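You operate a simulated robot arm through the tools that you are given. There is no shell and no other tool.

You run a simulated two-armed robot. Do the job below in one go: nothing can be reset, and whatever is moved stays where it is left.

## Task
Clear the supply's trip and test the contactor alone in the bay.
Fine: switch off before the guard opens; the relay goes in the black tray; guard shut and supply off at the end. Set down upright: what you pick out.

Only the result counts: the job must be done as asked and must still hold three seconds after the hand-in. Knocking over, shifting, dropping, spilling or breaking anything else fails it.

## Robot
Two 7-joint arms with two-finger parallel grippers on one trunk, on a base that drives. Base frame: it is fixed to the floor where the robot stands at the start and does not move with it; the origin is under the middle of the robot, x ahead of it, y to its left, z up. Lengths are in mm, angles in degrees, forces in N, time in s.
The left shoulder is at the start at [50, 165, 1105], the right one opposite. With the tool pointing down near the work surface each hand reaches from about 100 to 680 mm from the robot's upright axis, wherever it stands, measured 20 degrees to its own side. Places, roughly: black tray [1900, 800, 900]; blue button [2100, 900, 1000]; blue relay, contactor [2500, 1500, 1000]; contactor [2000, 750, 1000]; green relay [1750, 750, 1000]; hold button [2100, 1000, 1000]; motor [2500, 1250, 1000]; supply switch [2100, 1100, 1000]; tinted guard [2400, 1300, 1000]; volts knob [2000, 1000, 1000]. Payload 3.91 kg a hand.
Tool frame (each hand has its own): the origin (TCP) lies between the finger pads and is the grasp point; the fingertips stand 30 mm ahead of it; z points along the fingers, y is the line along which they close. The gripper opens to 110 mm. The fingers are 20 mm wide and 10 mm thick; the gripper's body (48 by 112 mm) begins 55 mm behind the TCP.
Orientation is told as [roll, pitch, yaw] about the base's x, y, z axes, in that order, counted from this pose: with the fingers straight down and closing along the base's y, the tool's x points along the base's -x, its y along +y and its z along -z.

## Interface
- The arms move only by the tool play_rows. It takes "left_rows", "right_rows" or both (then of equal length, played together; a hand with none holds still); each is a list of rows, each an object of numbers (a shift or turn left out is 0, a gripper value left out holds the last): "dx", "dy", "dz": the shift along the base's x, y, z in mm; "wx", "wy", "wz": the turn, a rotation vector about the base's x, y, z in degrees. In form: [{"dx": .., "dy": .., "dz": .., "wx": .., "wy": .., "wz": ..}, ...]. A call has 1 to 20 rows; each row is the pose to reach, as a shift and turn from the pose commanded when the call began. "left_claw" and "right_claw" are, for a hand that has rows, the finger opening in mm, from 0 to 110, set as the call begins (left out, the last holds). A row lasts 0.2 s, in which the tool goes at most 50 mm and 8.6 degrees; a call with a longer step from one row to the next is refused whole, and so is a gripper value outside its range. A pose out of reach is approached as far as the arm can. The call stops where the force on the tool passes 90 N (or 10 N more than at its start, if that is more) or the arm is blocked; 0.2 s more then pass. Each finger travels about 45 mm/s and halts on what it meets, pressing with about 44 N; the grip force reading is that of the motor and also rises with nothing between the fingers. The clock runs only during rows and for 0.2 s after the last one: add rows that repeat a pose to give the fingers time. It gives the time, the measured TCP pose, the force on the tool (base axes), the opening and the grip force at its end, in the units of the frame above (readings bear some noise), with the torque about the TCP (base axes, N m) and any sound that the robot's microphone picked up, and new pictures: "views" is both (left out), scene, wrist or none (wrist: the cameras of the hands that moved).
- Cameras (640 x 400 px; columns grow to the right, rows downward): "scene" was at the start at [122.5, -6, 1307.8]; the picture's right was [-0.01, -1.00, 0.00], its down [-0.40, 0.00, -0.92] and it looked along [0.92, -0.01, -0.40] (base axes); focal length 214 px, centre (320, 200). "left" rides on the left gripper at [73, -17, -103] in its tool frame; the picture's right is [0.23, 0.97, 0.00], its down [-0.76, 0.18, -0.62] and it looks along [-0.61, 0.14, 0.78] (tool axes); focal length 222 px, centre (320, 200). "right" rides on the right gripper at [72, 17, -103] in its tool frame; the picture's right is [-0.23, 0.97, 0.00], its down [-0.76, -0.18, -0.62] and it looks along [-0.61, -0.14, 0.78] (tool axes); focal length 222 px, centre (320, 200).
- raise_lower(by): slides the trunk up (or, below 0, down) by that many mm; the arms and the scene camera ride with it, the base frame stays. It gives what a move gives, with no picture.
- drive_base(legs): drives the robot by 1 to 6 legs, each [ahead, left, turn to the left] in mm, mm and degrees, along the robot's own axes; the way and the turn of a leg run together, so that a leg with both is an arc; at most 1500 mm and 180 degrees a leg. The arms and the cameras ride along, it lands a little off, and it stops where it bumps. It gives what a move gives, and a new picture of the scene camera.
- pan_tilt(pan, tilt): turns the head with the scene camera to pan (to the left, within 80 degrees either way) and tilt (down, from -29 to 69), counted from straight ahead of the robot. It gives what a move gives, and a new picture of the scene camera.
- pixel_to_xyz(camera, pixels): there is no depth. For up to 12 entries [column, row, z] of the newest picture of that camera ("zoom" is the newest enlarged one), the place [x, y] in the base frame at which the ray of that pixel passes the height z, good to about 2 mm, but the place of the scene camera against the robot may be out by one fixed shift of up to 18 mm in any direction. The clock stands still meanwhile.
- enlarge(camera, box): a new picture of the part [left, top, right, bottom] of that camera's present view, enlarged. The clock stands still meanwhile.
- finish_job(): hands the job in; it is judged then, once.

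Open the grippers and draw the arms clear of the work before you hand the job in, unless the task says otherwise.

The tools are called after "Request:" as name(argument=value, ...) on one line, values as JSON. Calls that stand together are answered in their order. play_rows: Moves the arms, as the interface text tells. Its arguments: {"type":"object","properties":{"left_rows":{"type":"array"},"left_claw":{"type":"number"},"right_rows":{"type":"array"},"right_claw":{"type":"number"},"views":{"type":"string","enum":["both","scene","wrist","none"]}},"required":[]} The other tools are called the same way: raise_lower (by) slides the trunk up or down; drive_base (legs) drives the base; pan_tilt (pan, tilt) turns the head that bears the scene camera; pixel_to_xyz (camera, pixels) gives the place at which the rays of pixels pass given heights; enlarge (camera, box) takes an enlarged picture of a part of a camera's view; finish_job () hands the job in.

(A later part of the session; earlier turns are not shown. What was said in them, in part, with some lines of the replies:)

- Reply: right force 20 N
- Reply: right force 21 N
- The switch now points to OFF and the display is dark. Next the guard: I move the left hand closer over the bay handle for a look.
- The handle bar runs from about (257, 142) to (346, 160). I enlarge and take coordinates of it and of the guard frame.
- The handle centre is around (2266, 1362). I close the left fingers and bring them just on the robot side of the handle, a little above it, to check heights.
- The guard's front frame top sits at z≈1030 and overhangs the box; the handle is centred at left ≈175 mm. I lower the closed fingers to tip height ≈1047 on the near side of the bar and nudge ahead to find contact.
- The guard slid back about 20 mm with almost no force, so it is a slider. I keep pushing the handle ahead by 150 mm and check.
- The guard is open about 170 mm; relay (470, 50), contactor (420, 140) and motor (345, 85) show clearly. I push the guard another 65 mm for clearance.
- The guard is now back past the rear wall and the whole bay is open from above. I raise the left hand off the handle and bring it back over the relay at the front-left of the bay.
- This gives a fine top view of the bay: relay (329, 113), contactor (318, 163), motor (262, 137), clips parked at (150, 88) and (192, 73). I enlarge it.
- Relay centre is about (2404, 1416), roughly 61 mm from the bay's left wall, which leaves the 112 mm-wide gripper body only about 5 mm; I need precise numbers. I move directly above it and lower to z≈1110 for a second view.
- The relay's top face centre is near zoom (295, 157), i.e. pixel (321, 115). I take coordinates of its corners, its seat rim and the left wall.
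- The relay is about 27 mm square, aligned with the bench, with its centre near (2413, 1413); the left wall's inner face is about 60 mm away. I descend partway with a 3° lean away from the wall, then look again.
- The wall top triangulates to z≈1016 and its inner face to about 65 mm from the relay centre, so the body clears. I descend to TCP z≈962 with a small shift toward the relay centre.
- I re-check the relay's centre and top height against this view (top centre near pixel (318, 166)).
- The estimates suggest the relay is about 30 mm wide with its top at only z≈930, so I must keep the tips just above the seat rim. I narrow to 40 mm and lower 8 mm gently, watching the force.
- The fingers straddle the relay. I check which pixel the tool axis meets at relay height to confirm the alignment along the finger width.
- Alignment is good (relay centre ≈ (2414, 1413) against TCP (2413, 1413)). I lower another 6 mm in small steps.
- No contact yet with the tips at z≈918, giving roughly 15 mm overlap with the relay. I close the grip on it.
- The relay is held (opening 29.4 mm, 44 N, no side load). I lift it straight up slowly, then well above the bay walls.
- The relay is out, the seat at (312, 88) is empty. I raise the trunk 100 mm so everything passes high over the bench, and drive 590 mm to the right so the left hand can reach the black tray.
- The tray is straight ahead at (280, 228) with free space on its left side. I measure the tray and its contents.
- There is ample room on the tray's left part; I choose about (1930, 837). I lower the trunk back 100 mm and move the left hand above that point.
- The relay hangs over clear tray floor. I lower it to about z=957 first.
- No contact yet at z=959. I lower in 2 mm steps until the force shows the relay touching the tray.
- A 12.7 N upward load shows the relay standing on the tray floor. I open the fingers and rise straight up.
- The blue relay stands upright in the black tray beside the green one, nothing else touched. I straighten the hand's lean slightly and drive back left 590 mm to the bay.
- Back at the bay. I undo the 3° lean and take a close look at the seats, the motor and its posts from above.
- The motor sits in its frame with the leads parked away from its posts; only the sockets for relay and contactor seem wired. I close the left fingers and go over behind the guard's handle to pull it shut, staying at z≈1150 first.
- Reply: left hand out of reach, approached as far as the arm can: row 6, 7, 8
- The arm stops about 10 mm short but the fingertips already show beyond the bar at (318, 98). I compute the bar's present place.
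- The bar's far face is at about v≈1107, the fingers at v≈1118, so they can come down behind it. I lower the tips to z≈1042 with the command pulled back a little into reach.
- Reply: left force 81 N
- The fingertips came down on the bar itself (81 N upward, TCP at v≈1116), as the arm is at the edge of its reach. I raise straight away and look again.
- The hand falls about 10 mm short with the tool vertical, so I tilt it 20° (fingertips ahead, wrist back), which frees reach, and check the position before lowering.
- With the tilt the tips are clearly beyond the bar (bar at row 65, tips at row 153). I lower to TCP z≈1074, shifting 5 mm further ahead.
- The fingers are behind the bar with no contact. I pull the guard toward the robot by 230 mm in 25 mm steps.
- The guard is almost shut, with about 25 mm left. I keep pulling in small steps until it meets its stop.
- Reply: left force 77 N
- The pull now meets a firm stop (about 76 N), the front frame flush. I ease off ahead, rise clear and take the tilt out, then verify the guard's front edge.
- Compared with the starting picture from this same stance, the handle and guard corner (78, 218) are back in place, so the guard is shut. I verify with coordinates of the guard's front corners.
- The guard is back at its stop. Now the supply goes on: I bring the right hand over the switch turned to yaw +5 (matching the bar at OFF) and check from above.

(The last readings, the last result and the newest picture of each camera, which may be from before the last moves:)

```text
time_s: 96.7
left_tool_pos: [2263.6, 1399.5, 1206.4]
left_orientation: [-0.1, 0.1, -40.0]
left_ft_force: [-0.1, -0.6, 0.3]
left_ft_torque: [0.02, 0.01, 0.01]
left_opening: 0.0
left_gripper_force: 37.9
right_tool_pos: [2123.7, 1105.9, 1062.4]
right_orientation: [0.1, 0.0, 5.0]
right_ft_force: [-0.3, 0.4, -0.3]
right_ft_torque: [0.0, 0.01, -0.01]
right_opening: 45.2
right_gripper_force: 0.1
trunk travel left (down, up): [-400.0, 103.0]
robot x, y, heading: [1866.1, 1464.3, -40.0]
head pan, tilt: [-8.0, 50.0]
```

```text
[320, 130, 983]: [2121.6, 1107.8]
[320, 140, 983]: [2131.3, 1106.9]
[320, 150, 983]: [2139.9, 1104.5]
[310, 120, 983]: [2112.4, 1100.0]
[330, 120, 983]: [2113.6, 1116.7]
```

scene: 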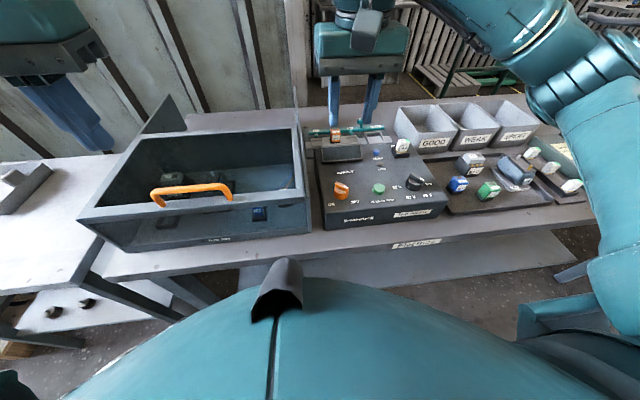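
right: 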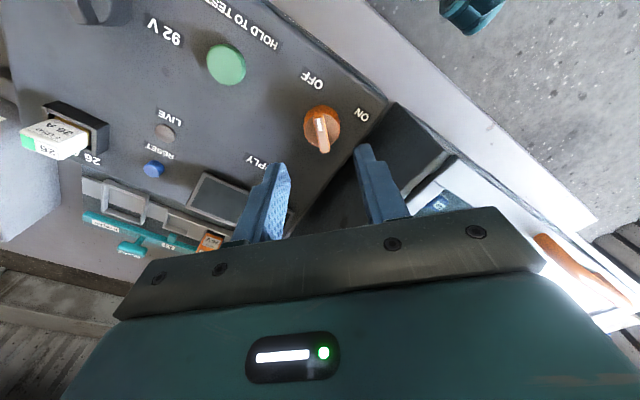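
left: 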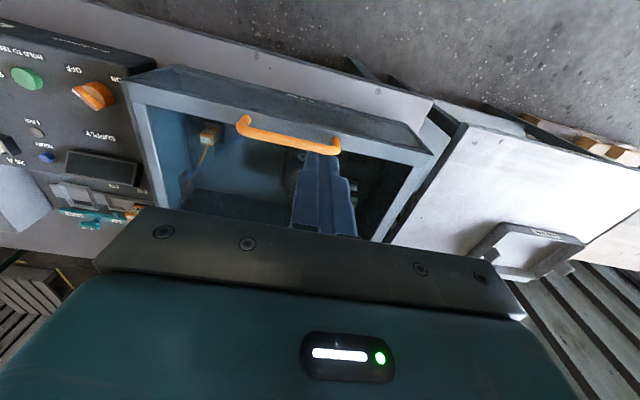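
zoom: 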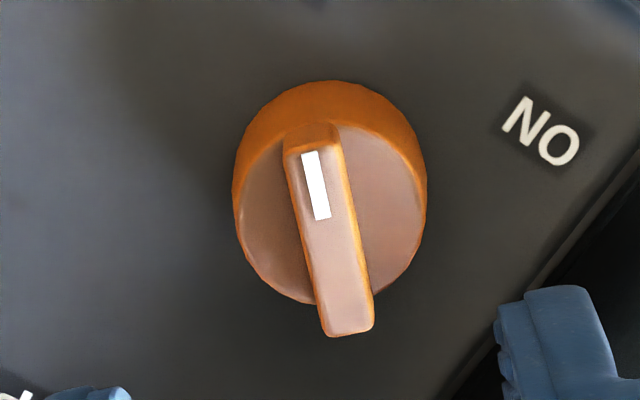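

The bar centre is near (2125, 1109) and parallel to the fingers. I shift 3 mm, descend to z=1012.5 and close on the bar.

Request:
play_rows(right_rows=[{"dx": 1, "dy": 2.5, "dz": -20}, {"dx": 1, "dy": 2.8, "dz": -40}, {"dx": 1, "dy": 2.8, "dz": -50}, {"dx": 1, "dy": 2.8, "dz": -50}], right_claw=45, views="none")

Request:
play_rows(right_rows=[{"dz": 0}, {"dz": 0}, {"dz": 0}, {"dz": 0}, {"dz": 0}, {"dz": 0}], right_claw=0, views="wrist")

```text
time_s: 97.7
left_tool_pos: [2262.8, 1399.4, 1205.4]
left_orientation: [0.0, 0.0, -40.0]
left_ft_force: [0.6, 0.0, 0.7]
left_ft_torque: [-0.01, -0.02, 0.05]
left_opening: 0.0
left_gripper_force: 38.1
right_tool_pos: [2124.7, 1109.8, 1012.0]
right_orientation: [0.0, 0.0, 4.9]
right_ft_force: [0.2, 0.0, -0.1]
right_ft_torque: [0.06, -0.02, -0.01]
right_opening: 45.2
right_gripper_force: 0.0
trunk travel left (down, up): [-400.0, 103.0]
robot x, y, heading: [1864.9, 1460.6, -40.1]
head pan, tilt: [-8.0, 50.0]
```

```text
time_s: 99.1
left_tool_pos: [2264.4, 1400.4, 1205.7]
left_orientation: [0.0, 0.0, -40.0]
left_ft_force: [0.2, -0.1, -0.6]
left_ft_torque: [-0.03, -0.02, 0.01]
left_opening: 0.0
left_gripper_force: 37.6
right_tool_pos: [2125.0, 1107.6, 1012.0]
right_orientation: [0.0, 0.0, 4.8]
right_ft_force: [0.6, -5.0, 0.9]
right_ft_torque: [-0.17, 0.16, -0.09]
right_opening: 8.5
right_gripper_force: 44.9
trunk travel left (down, up): [-400.0, 103.0]
robot x, y, heading: [1868.4, 1461.3, -40.0]
head pan, tilt: [-8.0, 50.0]
```

right: 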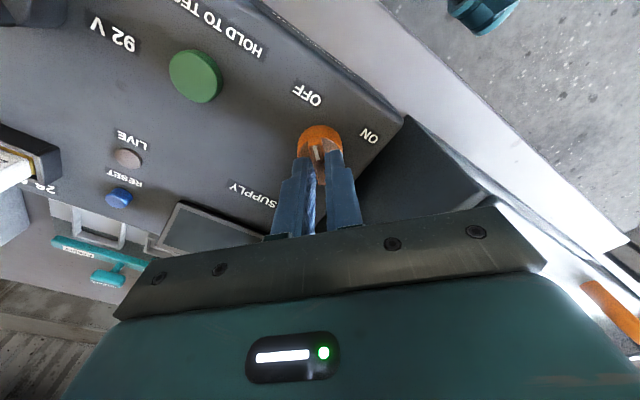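

The bar is gripped (8.5 mm). I turn it −90° back to ON, with the guard shut, and watch the display.

Request:
play_rows(right_rows=[{"wz": -8}, {"wz": -16}, {"wz": -24}, {"wz": -32}, {"wz": -40}, {"wz": -48}, {"wz": -56}, {"wz": -64}, {"wz": -72}, {"wz": -80}, {"wz": -88}, {"wz": -90}, {"wz": -90}], views="both")

Request:
enlarge(camera="scene", box=[300, 110, 450, 240])

```text
time_s: 101.9
left_tool_pos: [2263.0, 1399.4, 1205.7]
left_orientation: [-0.1, 0.0, -40.1]
left_ft_force: [-0.4, -0.5, 0.1]
left_ft_torque: [0.01, -0.02, 0.01]
left_opening: 0.0
left_gripper_force: 37.8
right_tool_pos: [2125.6, 1108.4, 1013.0]
right_orientation: [-0.1, 0.0, -85.2]
right_ft_force: [-3.8, -3.9, -9.6]
right_ft_torque: [-0.93, 0.04, -0.01]
right_opening: 8.6
right_gripper_force: 44.3
trunk travel left (down, up): [-400.0, 103.0]
robot x, y, heading: [1864.1, 1463.5, -40.3]
head pan, tilt: [-8.0, 50.0]
```

scene: 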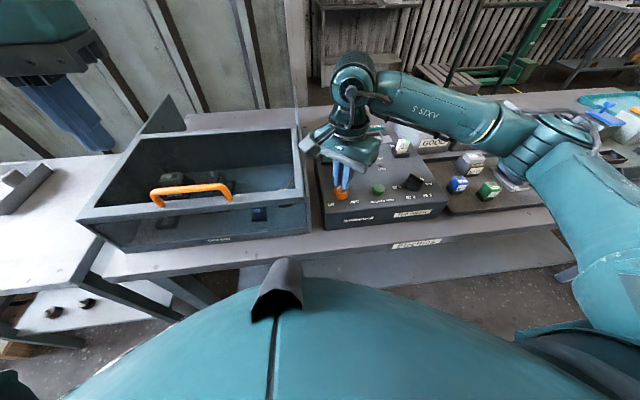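
right: 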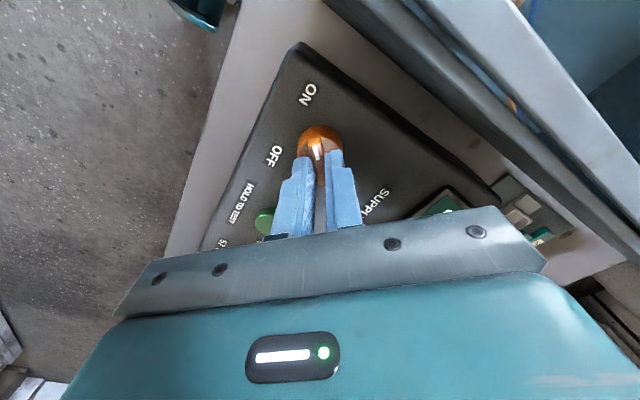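

```text
3.08 times, centred on (375, 175) of scene
```

zoom: 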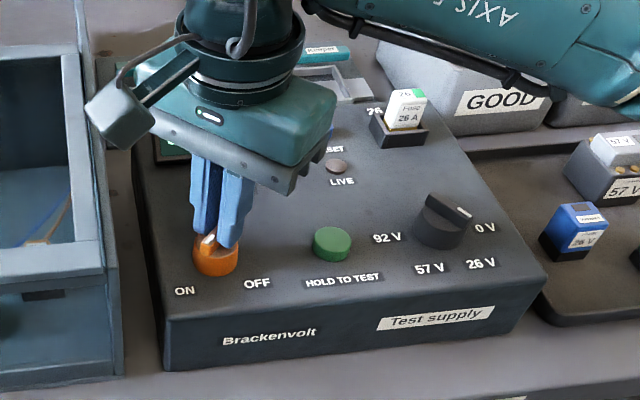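

I release the switch, lift the right hand and turn it back, then read the display.

Request:
play_rows(right_rows=[{"dz": 0}, {"dz": 0}, {"dz": 0}, {"dz": 30}, {"dz": 70}, {"dx": -10, "dy": -15, "dz": 110, "wz": 8}, {"dx": -20, "dy": -30, "dz": 140, "wz": 16}, {"dx": -35, "dy": -45, "dz": 150, "wz": 24}, {"dx": -50, "dy": -60, "dz": 150, "wz": 32}, {"dx": -60, "dy": -70, "dz": 150, "wz": 40}, {"dx": -60, "dy": -70, "dz": 150, "wz": 45}], right_claw=45, views="both")

Request:
enlarge(camera="scene", box=[300, 110, 450, 240])

Request:
enlarge(camera="right", box=[180, 40, 440, 230])

```text
time_s: 104.3
left_tool_pos: [2264.4, 1400.5, 1205.4]
left_orientation: [-0.1, 0.0, -39.9]
left_ft_force: [-0.3, -0.4, 0.3]
left_ft_torque: [0.02, 0.02, 0.0]
left_opening: 0.0
left_gripper_force: 37.7
right_tool_pos: [2065.3, 1039.7, 1163.3]
right_orientation: [0.0, 0.0, -40.0]
right_ft_force: [-0.4, -0.5, -0.8]
right_ft_torque: [0.0, -0.01, 0.03]
right_opening: 45.0
right_gripper_force: 0.1
trunk travel left (down, up): [-400.0, 103.0]
robot x, y, heading: [1867.4, 1461.5, -40.3]
head pan, tilt: [-8.0, 50.0]
```

scene: 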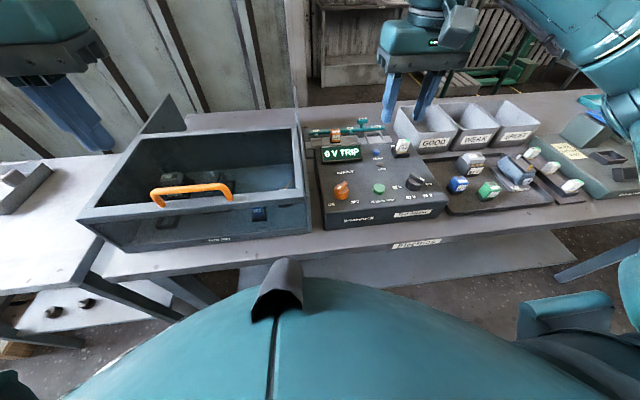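
right: 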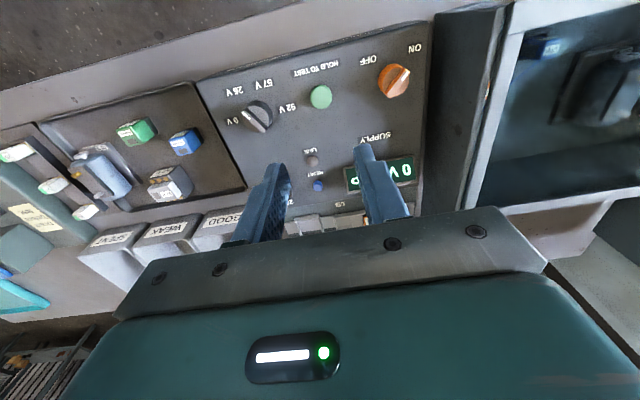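

```text
3.08 times, centred on (375, 175) of scene
```

zoom: 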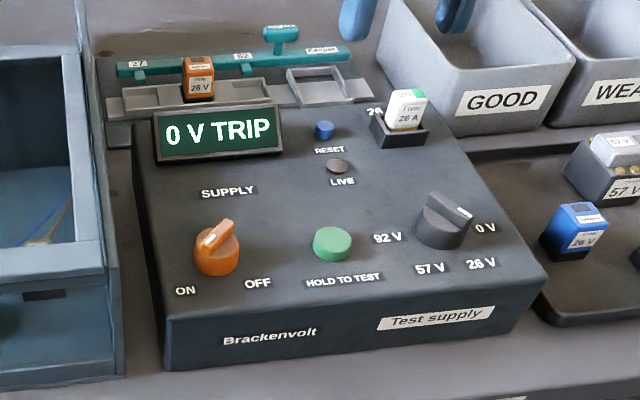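

```text
2.11 times, centred on (310, 135) of right
```

zoom: 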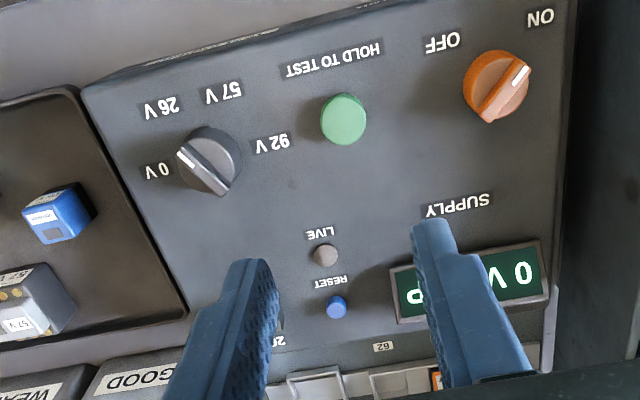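

The display still reads "0 V TRIP" with the supply on. I locate the blue RESET button (pixel ≈ (318, 186) in the right view) to press it with closed fingertips.

Request:
pixel_to_xyz(camera="right", pixels=[[317.6, 185.7, 965], [317.6, 185.7, 955], [312.4, 161, 955], [320.5, 97, 963], [321.5, 98.5, 963], [257.5, 116, 983]])

Request:
enlarge(camera="right", box=[270, 130, 370, 205])

```text
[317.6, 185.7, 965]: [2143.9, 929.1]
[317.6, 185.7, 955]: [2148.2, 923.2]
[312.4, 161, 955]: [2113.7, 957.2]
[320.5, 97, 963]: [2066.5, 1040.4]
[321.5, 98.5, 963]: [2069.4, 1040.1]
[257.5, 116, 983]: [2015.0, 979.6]
```

```text
5.33 times, centred on (320, 168) of right
```

zoom: 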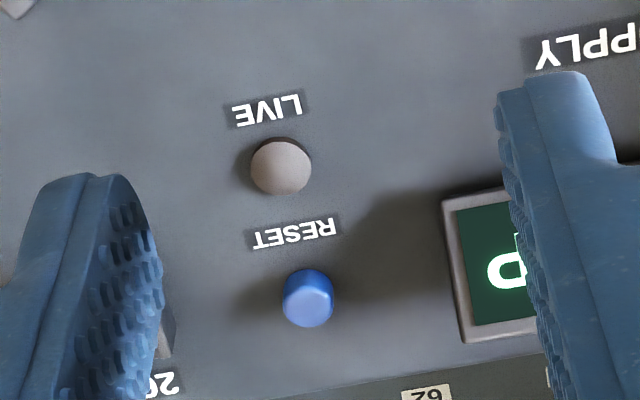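

RESET lies at about (2144, 930) with its top at z≈965. I close the right fingers and move above it, to TCP z≈1020.

Request:
play_rows(right_rows=[{"dx": 20, "dy": -28}, {"dx": 40, "dy": -56}, {"dx": 60, "dy": -84, "dz": -25}, {"dx": 78.7, "dy": -110.2, "dz": -60}, {"dx": 78.7, "dy": -110.2, "dz": -100}, {"dx": 78.7, "dy": -110.2, "dz": -140}, {"dx": 78.7, "dy": -110.2, "dz": -143}], right_claw=0, views="wrist")

Request:
enlarge(camera="right", box=[250, 90, 410, 210])

```text
time_s: 105.9
left_tool_pos: [2263.8, 1400.8, 1206.9]
left_orientation: [-0.1, -0.1, -40.0]
left_ft_force: [0.1, 0.4, 0.1]
left_ft_torque: [-0.02, -0.01, 0.03]
left_opening: 0.1
left_gripper_force: 37.9
right_tool_pos: [2143.5, 928.5, 1019.1]
right_orientation: [0.0, -0.1, -40.1]
right_ft_force: [0.3, -0.3, -0.4]
right_ft_torque: [0.02, 0.0, 0.01]
right_opening: 0.1
right_gripper_force: 38.1
trunk travel left (down, up): [-400.0, 103.0]
robot x, y, heading: [1866.0, 1463.5, -40.4]
head pan, tilt: [-8.0, 50.0]
```

right: 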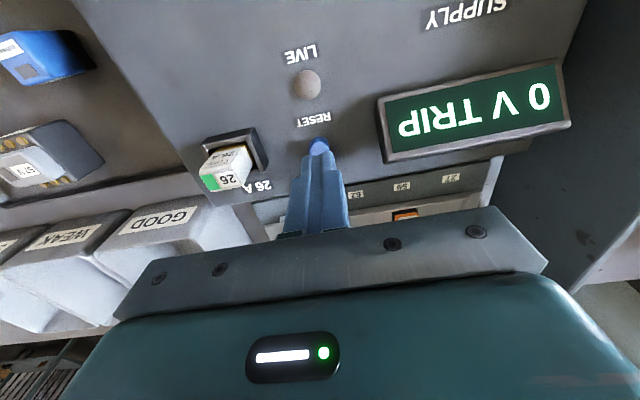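

```text
3.33 times, centred on (330, 150) of right
```

zoom: 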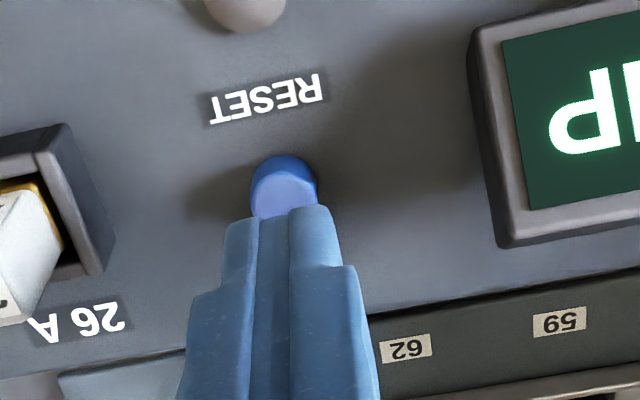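

The fingertip is lined up over the RESET button. I press down about 28 mm (to ~4 mm past its top), hold briefly and come back up.

Request:
play_rows(right_rows=[{"dz": -15}, {"dz": -23}, {"dz": -27}, {"dz": -29}, {"dz": -29}], views="wrist")

```text
time_s: 107.1
left_tool_pos: [2263.5, 1399.8, 1205.8]
left_orientation: [-0.2, -0.1, -40.0]
left_ft_force: [-0.4, -0.5, -0.2]
left_ft_torque: [0.02, 0.04, 0.01]
left_opening: 0.0
left_gripper_force: 37.9
right_tool_pos: [2143.5, 929.8, 991.4]
right_orientation: [0.0, -0.1, -40.0]
right_ft_force: [2.2, -2.3, 5.8]
right_ft_torque: [-0.07, -0.08, 0.02]
right_opening: 0.0
right_gripper_force: 37.7
trunk travel left (down, up): [-400.0, 103.0]
robot x, y, heading: [1865.1, 1463.0, -40.5]
head pan, tilt: [-8.0, 50.0]
heard: click
```

right: 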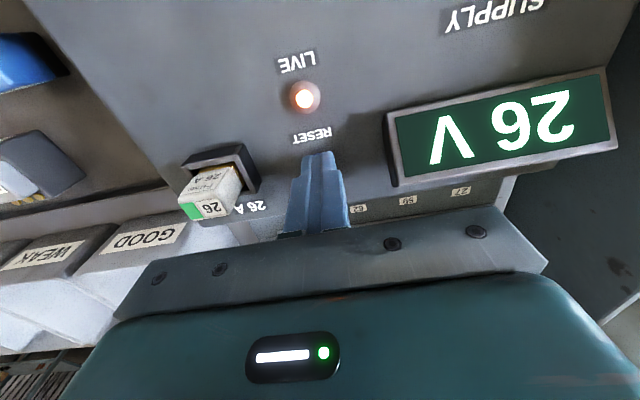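

A click was heard; the display now shows "26 V" and the LIVE lamp is lit, so the trip cleared. I lift off the button and see whether it stays so.

Request:
play_rows(right_rows=[{"dz": 10}, {"dz": 35}, {"dz": 70}, {"dz": 100}, {"dz": 100}, {"dz": 100}], views="both")

Request:
enlarge(camera="scene", box=[300, 110, 450, 240])

Request:
enlarge(camera="scene", box=[70, 110, 310, 260])

```text
time_s: 108.5
left_tool_pos: [2264.1, 1400.2, 1205.5]
left_orientation: [-0.1, 0.0, -40.0]
left_ft_force: [0.1, 0.2, 0.4]
left_ft_torque: [0.03, -0.03, 0.04]
left_opening: 0.1
left_gripper_force: 37.2
right_tool_pos: [2144.8, 929.0, 1090.3]
right_orientation: [0.0, -0.1, -40.1]
right_ft_force: [0.1, -0.4, 0.3]
right_ft_torque: [-0.04, 0.01, 0.01]
right_opening: 0.0
right_gripper_force: 37.7
trunk travel left (down, up): [-400.0, 103.0]
robot x, y, heading: [1868.2, 1462.9, -40.0]
head pan, tilt: [-8.0, 50.0]
```

scene: 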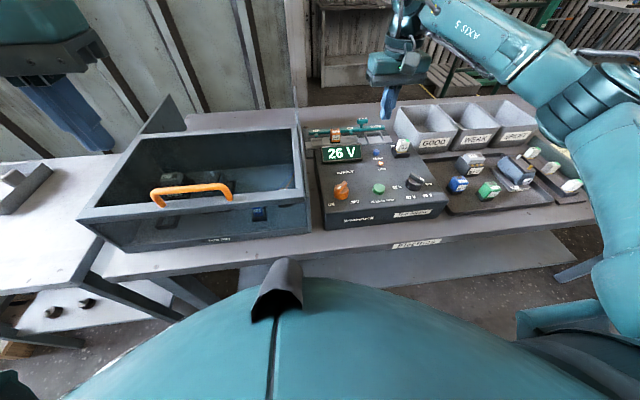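
right: 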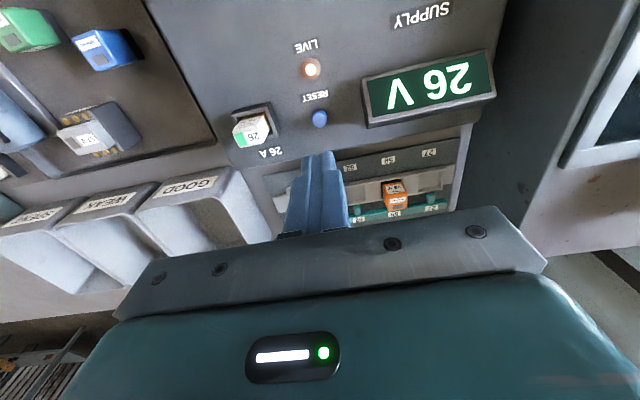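

```text
3.08 times, centred on (375, 175) of scene
```

zoom: 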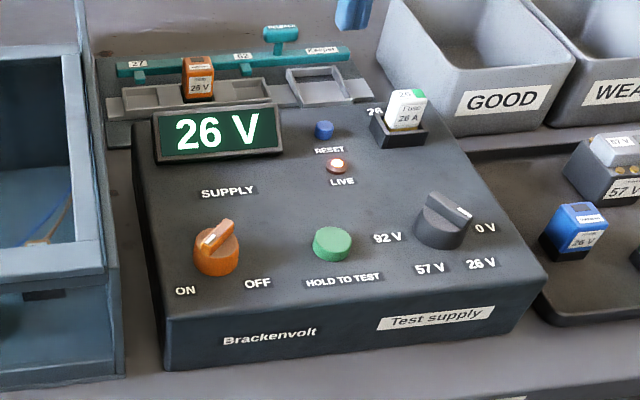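

```text
2.67 times, centred on (190, 185) of scene
```

zoom: 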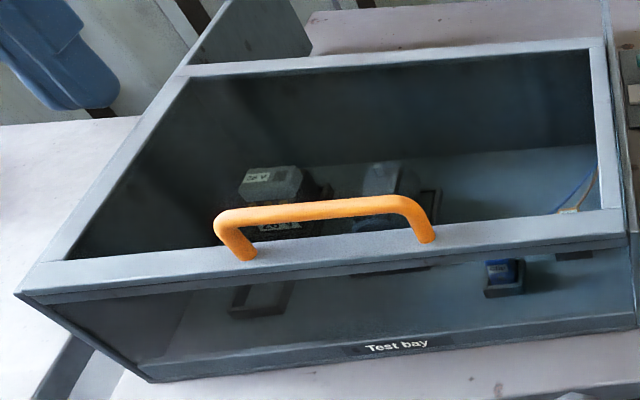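

The display holds at 26 V with LIVE lit, and no new trip. I move the closed right fingers above the green HOLD TO TEST button at about (2067, 1041).

Request:
play_rows(right_rows=[{"dx": -20, "dy": 28}, {"dx": -40, "dy": 56}, {"dx": -60, "dy": 84}, {"dx": -77.8, "dy": 112}, {"dx": -77.8, "dy": 112, "dz": -35}, {"dx": -77.8, "dy": 112, "dz": -65}, {"dx": -77.8, "dy": 112, "dz": -65}], views="wrist")

Request:
pixel_to_xyz(camera="right", pixels=[[318, 130, 963], [318, 140, 963], [318, 150, 963]])

```text
time_s: 110.1
left_tool_pos: [2263.3, 1399.8, 1206.2]
left_orientation: [-0.1, -0.1, -39.9]
left_ft_force: [1.0, -1.1, 1.2]
left_ft_torque: [0.0, 0.0, -0.02]
left_opening: 0.3
left_gripper_force: 37.9
right_tool_pos: [2065.3, 1040.9, 1026.7]
right_orientation: [0.0, 0.1, -40.1]
right_ft_force: [-0.5, -1.1, 0.7]
right_ft_torque: [-0.02, -0.01, -0.02]
right_opening: 0.0
right_gripper_force: 37.5
trunk travel left (down, up): [-400.0, 103.0]
robot x, y, heading: [1867.6, 1460.1, -40.0]
head pan, tilt: [-8.0, 50.0]
```

right: 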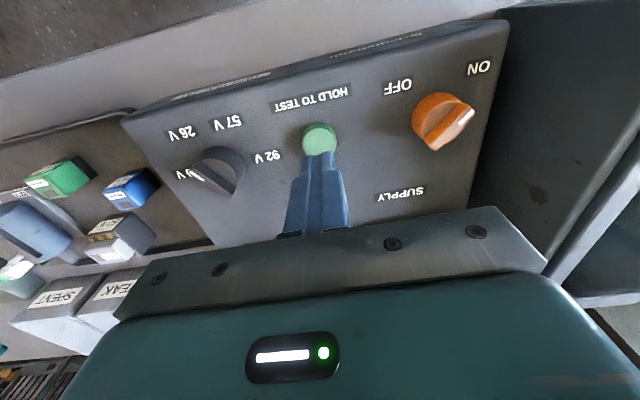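

```text
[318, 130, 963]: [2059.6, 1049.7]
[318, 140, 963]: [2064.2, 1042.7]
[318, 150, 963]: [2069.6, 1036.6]
```

The fingertip sits over the green button (centre ≈ (2064, 1043)). With the guard shut, 26 V live and only the contactor's socket filled, I press and hold for a few seconds, listening and watching for a trip.

Request:
play_rows(right_rows=[{"dz": -15}, {"dz": -28}, {"dz": -34}, {"dz": -38}, {"dz": -38}, {"dz": -38}], views="both")

Request:
enlarge(camera="scene", box=[300, 110, 450, 240])

```text
time_s: 111.5
left_tool_pos: [2262.1, 1400.8, 1205.7]
left_orientation: [-0.1, 0.0, -40.0]
left_ft_force: [0.0, 0.0, -0.2]
left_ft_torque: [-0.03, 0.02, 0.01]
left_opening: 0.0
left_gripper_force: 37.8
right_tool_pos: [2064.7, 1041.5, 989.3]
right_orientation: [0.0, -0.3, -40.1]
right_ft_force: [-1.7, -3.0, 18.5]
right_ft_torque: [-0.05, 0.09, 0.03]
right_opening: 0.1
right_gripper_force: 37.5
trunk travel left (down, up): [-400.0, 103.0]
robot x, y, heading: [1865.4, 1464.4, -40.1]
head pan, tilt: [-8.0, 50.0]
heard: click
```

scene: 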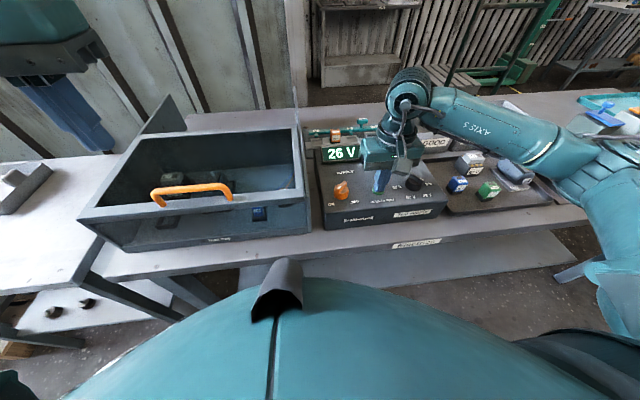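
right: 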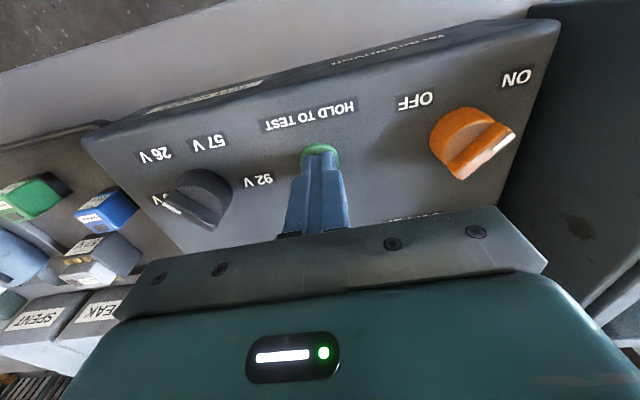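

```text
3.08 times, centred on (375, 175) of scene
```

zoom: 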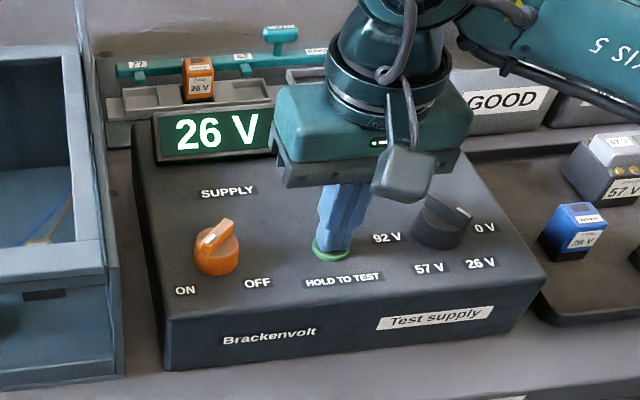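

The button is down (18.5 N, click heard) and the display stays at 26 V. I keep holding for another 3 s.

Request:
play_rows(right_rows=[{"dz": -1}, {"dz": -1}, {"dz": -1}, {"dz": -1}, {"dz": -1}, {"dz": -1}, {"dz": -1}, {"dz": -1}, {"dz": -1}, {"dz": -1}, {"dz": -1}, {"dz": -1}, {"dz": -1}, {"dz": -1}, {"dz": -1}], views="both")

Request:
enlarge(camera="scene", box=[70, 110, 310, 260])

```text
time_s: 114.7
left_tool_pos: [2263.8, 1400.9, 1207.0]
left_orientation: [0.0, -0.2, -39.9]
left_ft_force: [0.3, 0.7, 0.2]
left_ft_torque: [0.0, 0.04, 0.0]
left_opening: 0.0
left_gripper_force: 37.7
right_tool_pos: [2067.3, 1042.3, 988.1]
right_orientation: [-0.1, -0.2, -40.1]
right_ft_force: [0.7, -6.7, 24.2]
right_ft_torque: [-0.22, -0.02, -0.01]
right_opening: 0.0
right_gripper_force: 38.1
trunk travel left (down, up): [-400.0, 103.0]
robot x, y, heading: [1866.1, 1460.0, -39.9]
head pan, tilt: [-8.0, 50.0]
```

scene: 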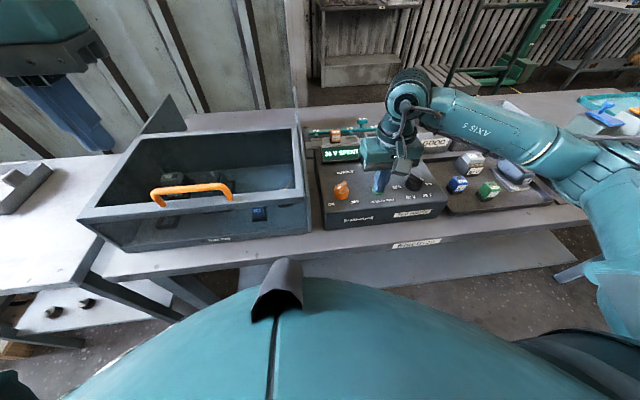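
right: 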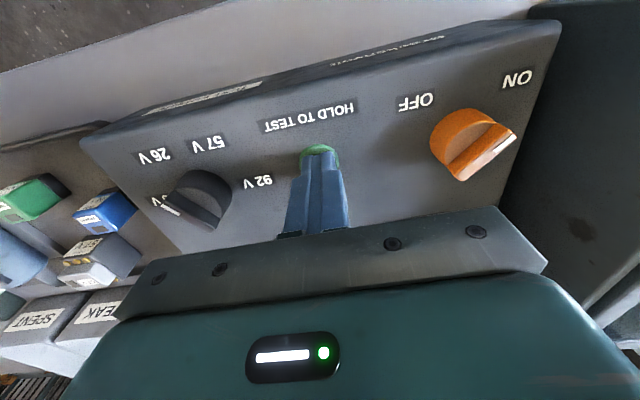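

```text
2.67 times, centred on (190, 185) of scene
```

zoom: 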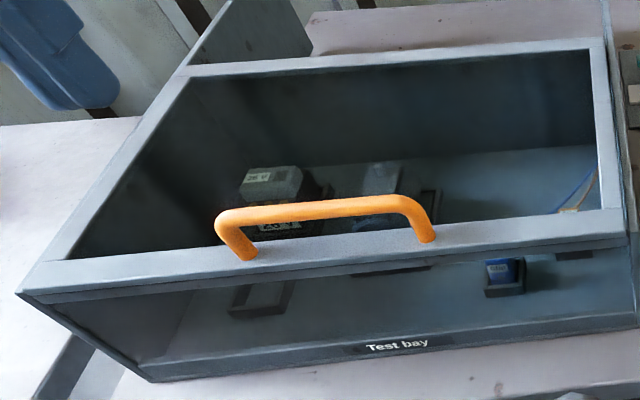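

The display now gives a verdict. I enlarge it to read it while still holding.

Request:
enlarge(camera="scene", box=[310, 135, 380, 175])

```text
9.14 times, centred on (345, 155) of scene
```

zoom: 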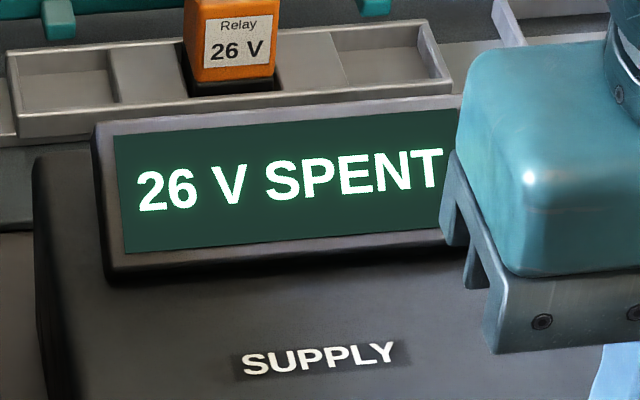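

The verdict "26 V SPENT" is in: the contactor has been tested at its 26 V without a trip. I let go of the button and lift the hand.

Request:
play_rows(right_rows=[{"dz": 10}, {"dz": 35}, {"dz": 70}, {"dz": 100}, {"dz": 100}], views="both")

Request:
enlarge(camera="scene", box=[300, 110, 450, 240])

```text
time_s: 115.9
left_tool_pos: [2264.3, 1400.1, 1205.9]
left_orientation: [-0.1, 0.0, -40.0]
left_ft_force: [0.6, 0.4, 0.7]
left_ft_torque: [-0.01, -0.02, -0.02]
left_opening: 0.0
left_gripper_force: 36.7
right_tool_pos: [2066.1, 1041.8, 1087.3]
right_orientation: [0.0, 0.0, -40.0]
right_ft_force: [-0.2, 0.7, -0.7]
right_ft_torque: [-0.02, 0.01, 0.0]
right_opening: 0.0
right_gripper_force: 37.6
trunk travel left (down, up): [-400.0, 103.0]
robot x, y, heading: [1863.7, 1461.1, -39.9]
head pan, tilt: [-8.0, 50.0]
```

scene: 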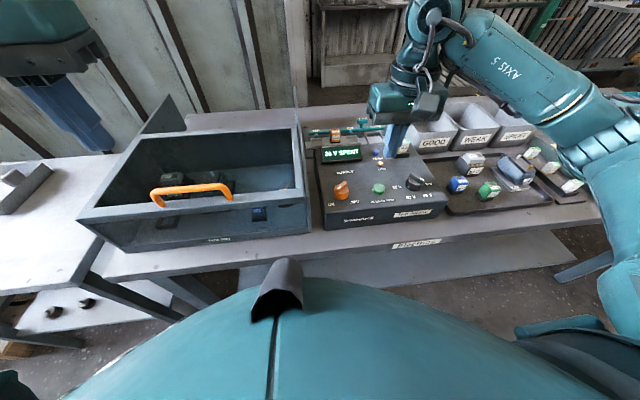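
right: 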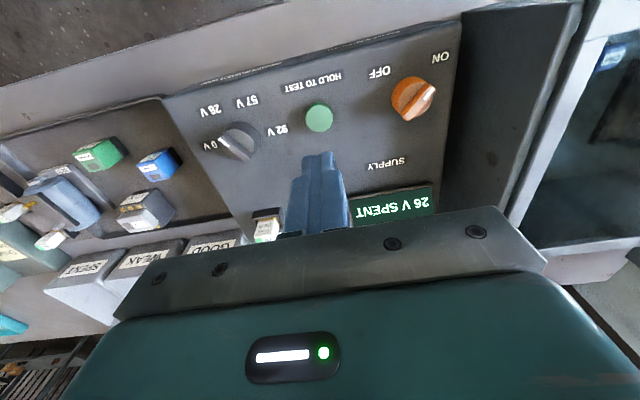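

```text
3.08 times, centred on (375, 175) of scene
```

zoom: 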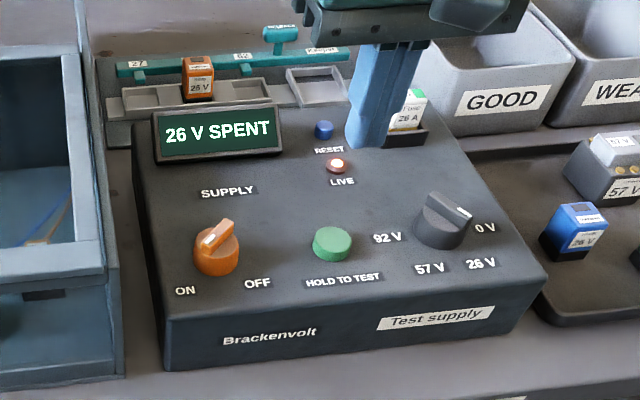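

The verdict stays on the display. Now supply off: I bring the right hand over the switch at yaw −85 with the fingers open 45 mm.

Request:
play_rows(right_rows=[{"dx": 10, "dy": 11, "dz": 10, "wz": -8}, {"dx": 20, "dy": 23, "dz": 10, "wz": -16}, {"dx": 30, "dy": 34, "dz": 5, "wz": -24}, {"dx": 40, "dy": 46, "wz": -32}, {"dx": 50, "dy": 57, "dz": -10, "wz": -40}, {"dx": 58.3, "dy": 67.3, "dz": -25, "wz": -45}, {"dx": 58.3, "dy": 67.3, "dz": -25, "wz": -45}], right_claw=45, views="wrist")

Request:
enlarge(camera="right", box=[260, 90, 380, 165])

Request:
pixel_to_xyz(camera="right", pixels=[[316, 130, 983], [316, 140, 983], [320, 135, 983]])

```text
time_s: 117.5
left_tool_pos: [2263.2, 1400.7, 1206.7]
left_orientation: [-0.1, 0.0, -40.0]
left_ft_force: [0.5, 0.7, -0.3]
left_ft_torque: [-0.01, 0.01, 0.01]
left_opening: 0.3
left_gripper_force: 37.0
right_tool_pos: [2123.5, 1109.8, 1061.0]
right_orientation: [-0.1, 0.0, -85.3]
right_ft_force: [-0.2, 0.2, 0.3]
right_ft_torque: [0.01, 0.0, 0.01]
right_opening: 45.0
right_gripper_force: 0.2
trunk travel left (down, up): [-400.0, 103.0]
robot x, y, heading: [1870.2, 1464.5, -40.0]
head pan, tilt: [-8.0, 50.0]
```

right: 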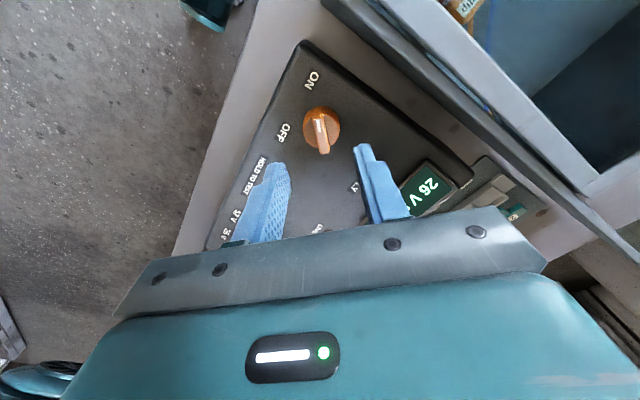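

```text
5.33 times, centred on (320, 128) of right
```

zoom: 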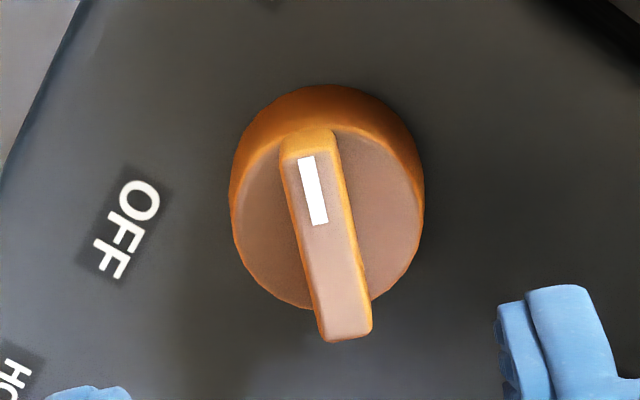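

```text
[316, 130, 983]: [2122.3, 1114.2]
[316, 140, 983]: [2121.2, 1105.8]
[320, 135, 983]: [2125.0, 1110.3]
```

The bar lines up (centre ≈ (2126, 1110)). I shift 2 mm, descend to z≈1012.5 and grip it.

Request:
play_rows(right_rows=[{"dx": 1.5, "dz": -20}, {"dx": 1.5, "dz": -40}, {"dx": 1.5, "dz": -48.5}, {"dx": 1.5, "dz": -48.5}], right_claw=45, views="none")

Request:
play_rows(right_rows=[{"dz": 0}, {"dz": 0}, {"dz": 0}, {"dz": 0}, {"dz": 0}, {"dz": 0}], right_claw=0, views="wrist")

```text
time_s: 118.5
left_tool_pos: [2263.5, 1400.8, 1205.5]
left_orientation: [-0.1, 0.0, -40.0]
left_ft_force: [-0.7, -0.1, 0.5]
left_ft_torque: [-0.02, -0.02, -0.03]
left_opening: 0.0
left_gripper_force: 37.2
right_tool_pos: [2124.3, 1109.8, 1012.3]
right_orientation: [0.1, 0.0, -85.0]
right_ft_force: [0.1, -1.2, -0.2]
right_ft_torque: [0.01, 0.01, 0.02]
right_opening: 45.2
right_gripper_force: 0.0
trunk travel left (down, up): [-400.0, 103.0]
robot x, y, heading: [1866.7, 1464.6, -40.1]
head pan, tilt: [-8.0, 50.0]
```

```text
time_s: 119.9
left_tool_pos: [2263.0, 1400.3, 1205.3]
left_orientation: [0.1, -0.2, -40.0]
left_ft_force: [-0.7, 0.1, 0.0]
left_ft_torque: [0.01, -0.02, -0.02]
left_opening: 0.2
left_gripper_force: 37.9
right_tool_pos: [2125.2, 1109.0, 1012.9]
right_orientation: [0.0, 0.0, -85.1]
right_ft_force: [-4.4, -0.4, -1.2]
right_ft_torque: [-0.09, 0.11, -0.04]
right_opening: 8.8
right_gripper_force: 45.0
trunk travel left (down, up): [-400.0, 103.0]
robot x, y, heading: [1868.0, 1464.0, -40.4]
head pan, tilt: [-8.0, 50.0]
```

right: 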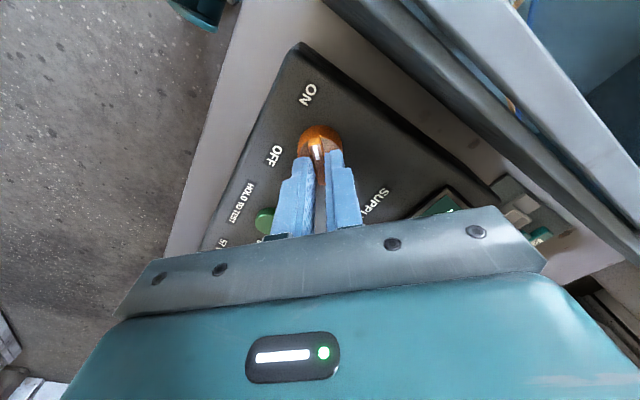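

The bar is gripped (8.8 mm). I turn it +90° to OFF, then release and lift away.

Request:
play_rows(right_rows=[{"wz": 8}, {"wz": 16}, {"wz": 24}, {"wz": 32}, {"wz": 40}, {"wz": 48}, {"wz": 56}, {"wz": 64}, {"wz": 72}, {"wz": 80}, {"wz": 88}, {"wz": 90}, {"wz": 90}], views="wrist")

Request:
play_rows(right_rows=[{"dz": 0}, {"dz": 0}, {"dz": 0}, {"dz": 30}, {"dz": 70}, {"dx": -10, "dy": -5, "dz": 110, "wz": -8}, {"dx": -20, "dy": -10, "dz": 150, "wz": -16}, {"dx": -30, "dy": -15, "dz": 170, "wz": -24}, {"dx": -40, "dy": -15, "dz": 180, "wz": -32}, {"dx": -50, "dy": -15, "dz": 180, "wz": -40}, {"dx": -55, "dy": -15, "dz": 180, "wz": -45}], right_claw=60, views="both")

Request:
enlarge(camera="scene", box=[300, 110, 450, 240])

Request:
enlarge(camera="right", box=[180, 30, 440, 220])

```text
time_s: 122.7
left_tool_pos: [2261.8, 1399.7, 1206.6]
left_orientation: [-0.1, -0.1, -40.0]
left_ft_force: [0.1, 0.0, 0.0]
left_ft_torque: [-0.01, 0.01, -0.01]
left_opening: 0.2
left_gripper_force: 38.0
right_tool_pos: [2123.7, 1108.9, 1013.4]
right_orientation: [0.1, 0.1, 5.0]
right_ft_force: [-13.0, 5.6, -17.4]
right_ft_torque: [0.25, -0.27, -0.15]
right_opening: 8.8
right_gripper_force: 45.7
trunk travel left (down, up): [-400.0, 103.0]
robot x, y, heading: [1865.9, 1464.6, -40.0]
head pan, tilt: [-8.0, 50.0]
```

right: 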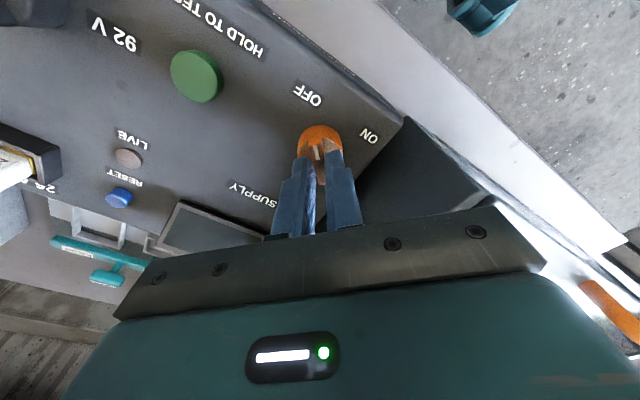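

```text
time_s: 125.1
left_tool_pos: [2263.3, 1400.2, 1205.9]
left_orientation: [-0.1, 0.0, -40.1]
left_ft_force: [0.0, 0.0, 0.2]
left_ft_torque: [0.0, 0.03, -0.01]
left_opening: 0.0
left_gripper_force: 37.9
right_tool_pos: [2070.8, 1094.5, 1193.9]
right_orientation: [0.0, 0.0, -40.2]
right_ft_force: [0.9, -0.3, -0.8]
right_ft_torque: [0.01, -0.03, -0.01]
right_opening: 60.1
right_gripper_force: 0.0
trunk travel left (down, up): [-400.0, 103.0]
robot x, y, heading: [1869.3, 1462.4, -40.3]
head pan, tilt: [-8.0, 50.0]
```

scene: 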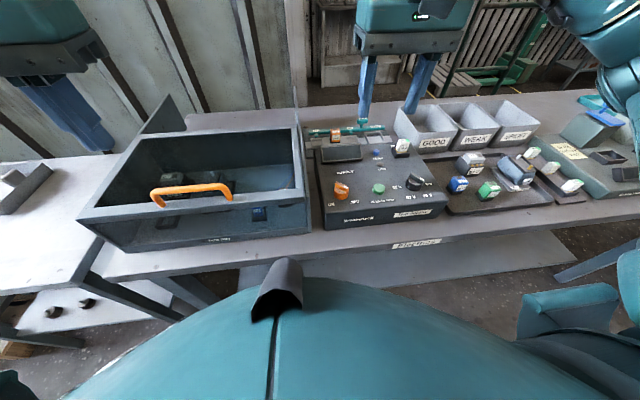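
right: 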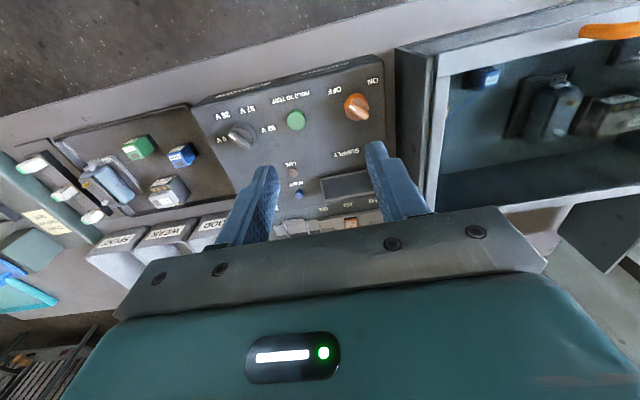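

```text
3.08 times, centred on (375, 175) of scene
```

zoom: 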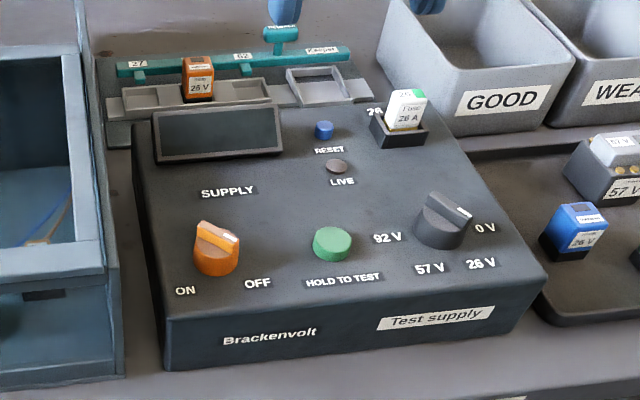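

```text
2.11 times, centred on (310, 125) of right
```

zoom: 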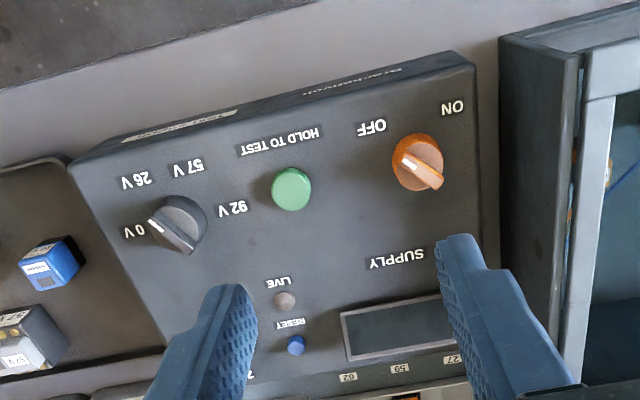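

The supply is OFF with the display dark, the guard is shut and the relay stands in the tray. I open both grippers and draw both arms back and up, away from the bench.

Request:
play_rows(left_rows=[{"dz": 20}, {"dx": -15, "dy": 13, "dz": 40}, {"dx": -31, "dy": 26, "dz": 60}, {"dx": -46, "dy": 39, "dz": 80}, {"dx": -61, "dy": 51, "dz": 90}, {"dx": -61, "dy": 51, "dz": 90}, {"dx": -61, "dy": 51, "dz": 90}], right_rows=[{"dz": 20}, {"dx": -20, "dy": 17, "dz": 40}, {"dx": -40, "dy": 34, "dz": 60}, {"dx": -61, "dy": 51, "dz": 80}, {"dx": -84, "dy": 71, "dz": 90}, {"dx": -84, "dy": 71, "dz": 90}, {"dx": -84, "dy": 71, "dz": 90}], left_claw=110, right_claw=110, views="both")

Request:
drive_base(legs=[[-150, 0, 0]])

Request:
enlarge(camera="scene", box=[60, 80, 330, 250])

Request:
enlarge(camera="scene", box=[300, 90, 560, 240])

```text
time_s: 126.7
left_tool_pos: [2201.5, 1450.9, 1296.3]
left_orientation: [-0.1, 0.0, -40.0]
left_ft_force: [0.6, 0.1, 0.0]
left_ft_torque: [-0.01, 0.03, 0.0]
left_opening: 109.9
left_gripper_force: 0.0
right_tool_pos: [1985.5, 1164.3, 1283.2]
right_orientation: [0.1, -0.1, -40.2]
right_ft_force: [0.0, 0.9, -0.1]
right_ft_torque: [0.0, 0.01, -0.01]
right_opening: 110.4
right_gripper_force: 0.1
trunk travel left (down, up): [-400.0, 103.0]
robot x, y, heading: [1865.3, 1461.3, -40.0]
head pan, tilt: [-8.0, 50.0]
```

scene: 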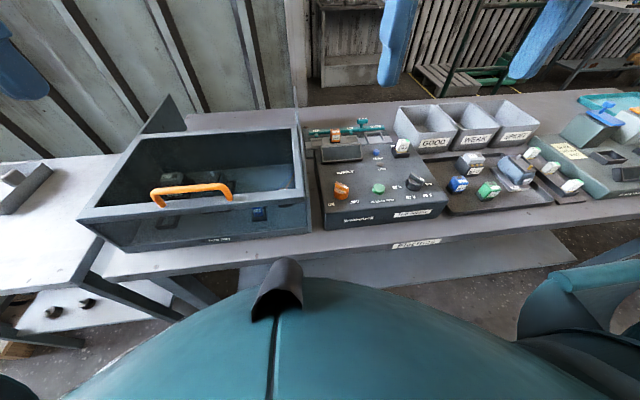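
right: 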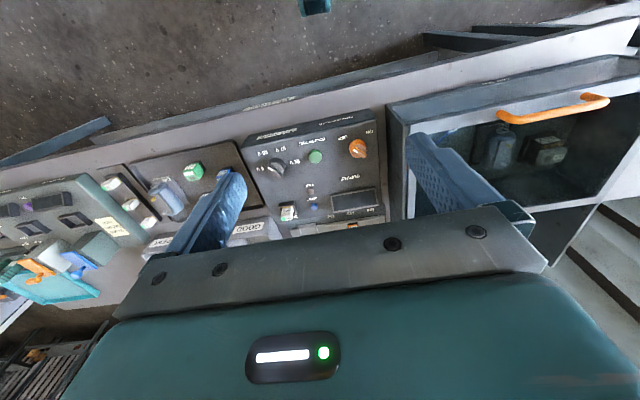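
left: 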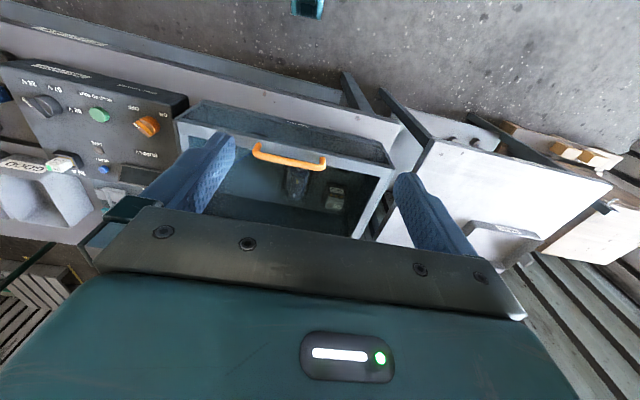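

```text
time_s: 128.1
left_tool_pos: [2087.7, 1545.2, 1296.0]
left_orientation: [-0.1, -0.1, -40.0]
left_ft_force: [-0.8, -0.2, -1.6]
left_ft_torque: [-0.02, -0.08, -0.01]
left_opening: 110.0
left_gripper_force: 0.1
right_tool_pos: [1871.4, 1259.8, 1284.3]
right_orientation: [0.0, 0.0, -40.2]
right_ft_force: [-0.5, -0.2, 0.1]
right_ft_torque: [-0.01, -0.02, 0.01]
right_opening: 109.9
right_gripper_force: 0.1
trunk travel left (down, up): [-400.0, 103.0]
robot x, y, heading: [1752.7, 1559.4, -40.3]
head pan, tilt: [-8.0, 50.0]
```

scene: 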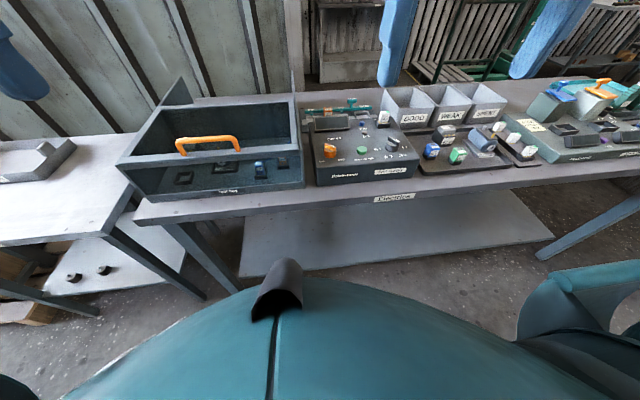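

```text
2.35 times, centred on (195, 165) of scene
```

zoom: 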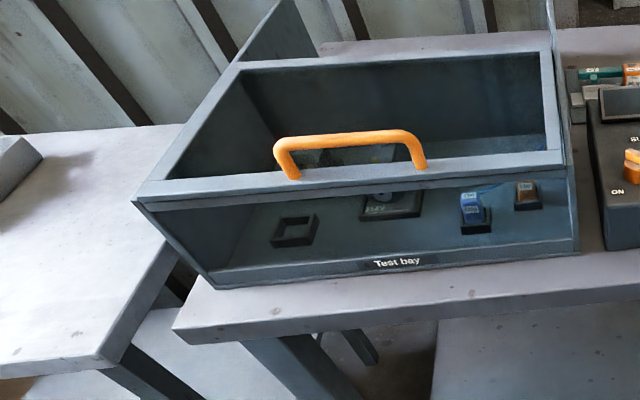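

```text
2.46 times, centred on (430, 165) of scene
```

zoom: 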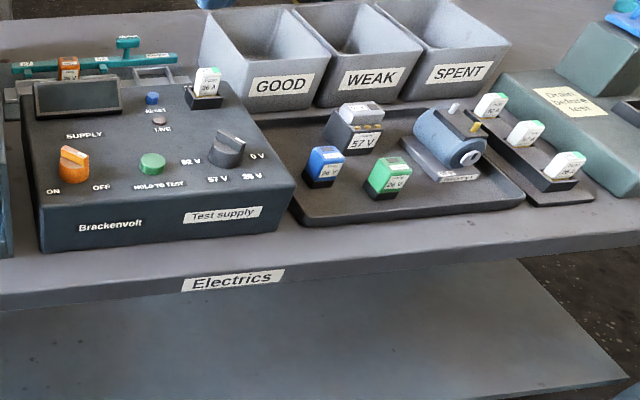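

The last pictures agree. The guard is shut with the contactor left in the bay, the relay's frame is empty, and the blue relay stands upright in the black tray. The supply is off, both grippers are open and the arms are clear, so I hand the job in.

Request:
finish_job()

```text
The job is handed in.
```

The trip is cleared and the contactor has been tested at 26 V. The supply's verdict reads "26 V SPENT". I've handed the job in, but I don't have a pass or fail back.

- **Switched off first:** I turned the supply off before sliding the guard open.
- **Relay:** I lifted the blue 26 V relay out and set it upright on the left side of the black tray, next to the green one.
- **Trip and test:** With the guard shut and the supply on, one press of RESET brought the display from "0 V TRIP" to "26 V". The knob was already on 26 V, so I left it. I held HOLD TO TEST for about three seconds and it did not trip again.
- **End state:** The guard is shut, the supply is off, both grippers are open and the robot is backed away from the bench.

**Not strictly alone:** I left the 57 V motor in the bay during the test. Its leads were still parked and the supply tested the contactor without tripping, so I took "alone" to mean without the relay. If you meant the bay to hold nothing but the contactor, this test does not meet that.

**Handle bumped:** While shutting the guard I briefly pressed down on its handle with about 81 N. It then slid shut normally and nothing looked damaged.
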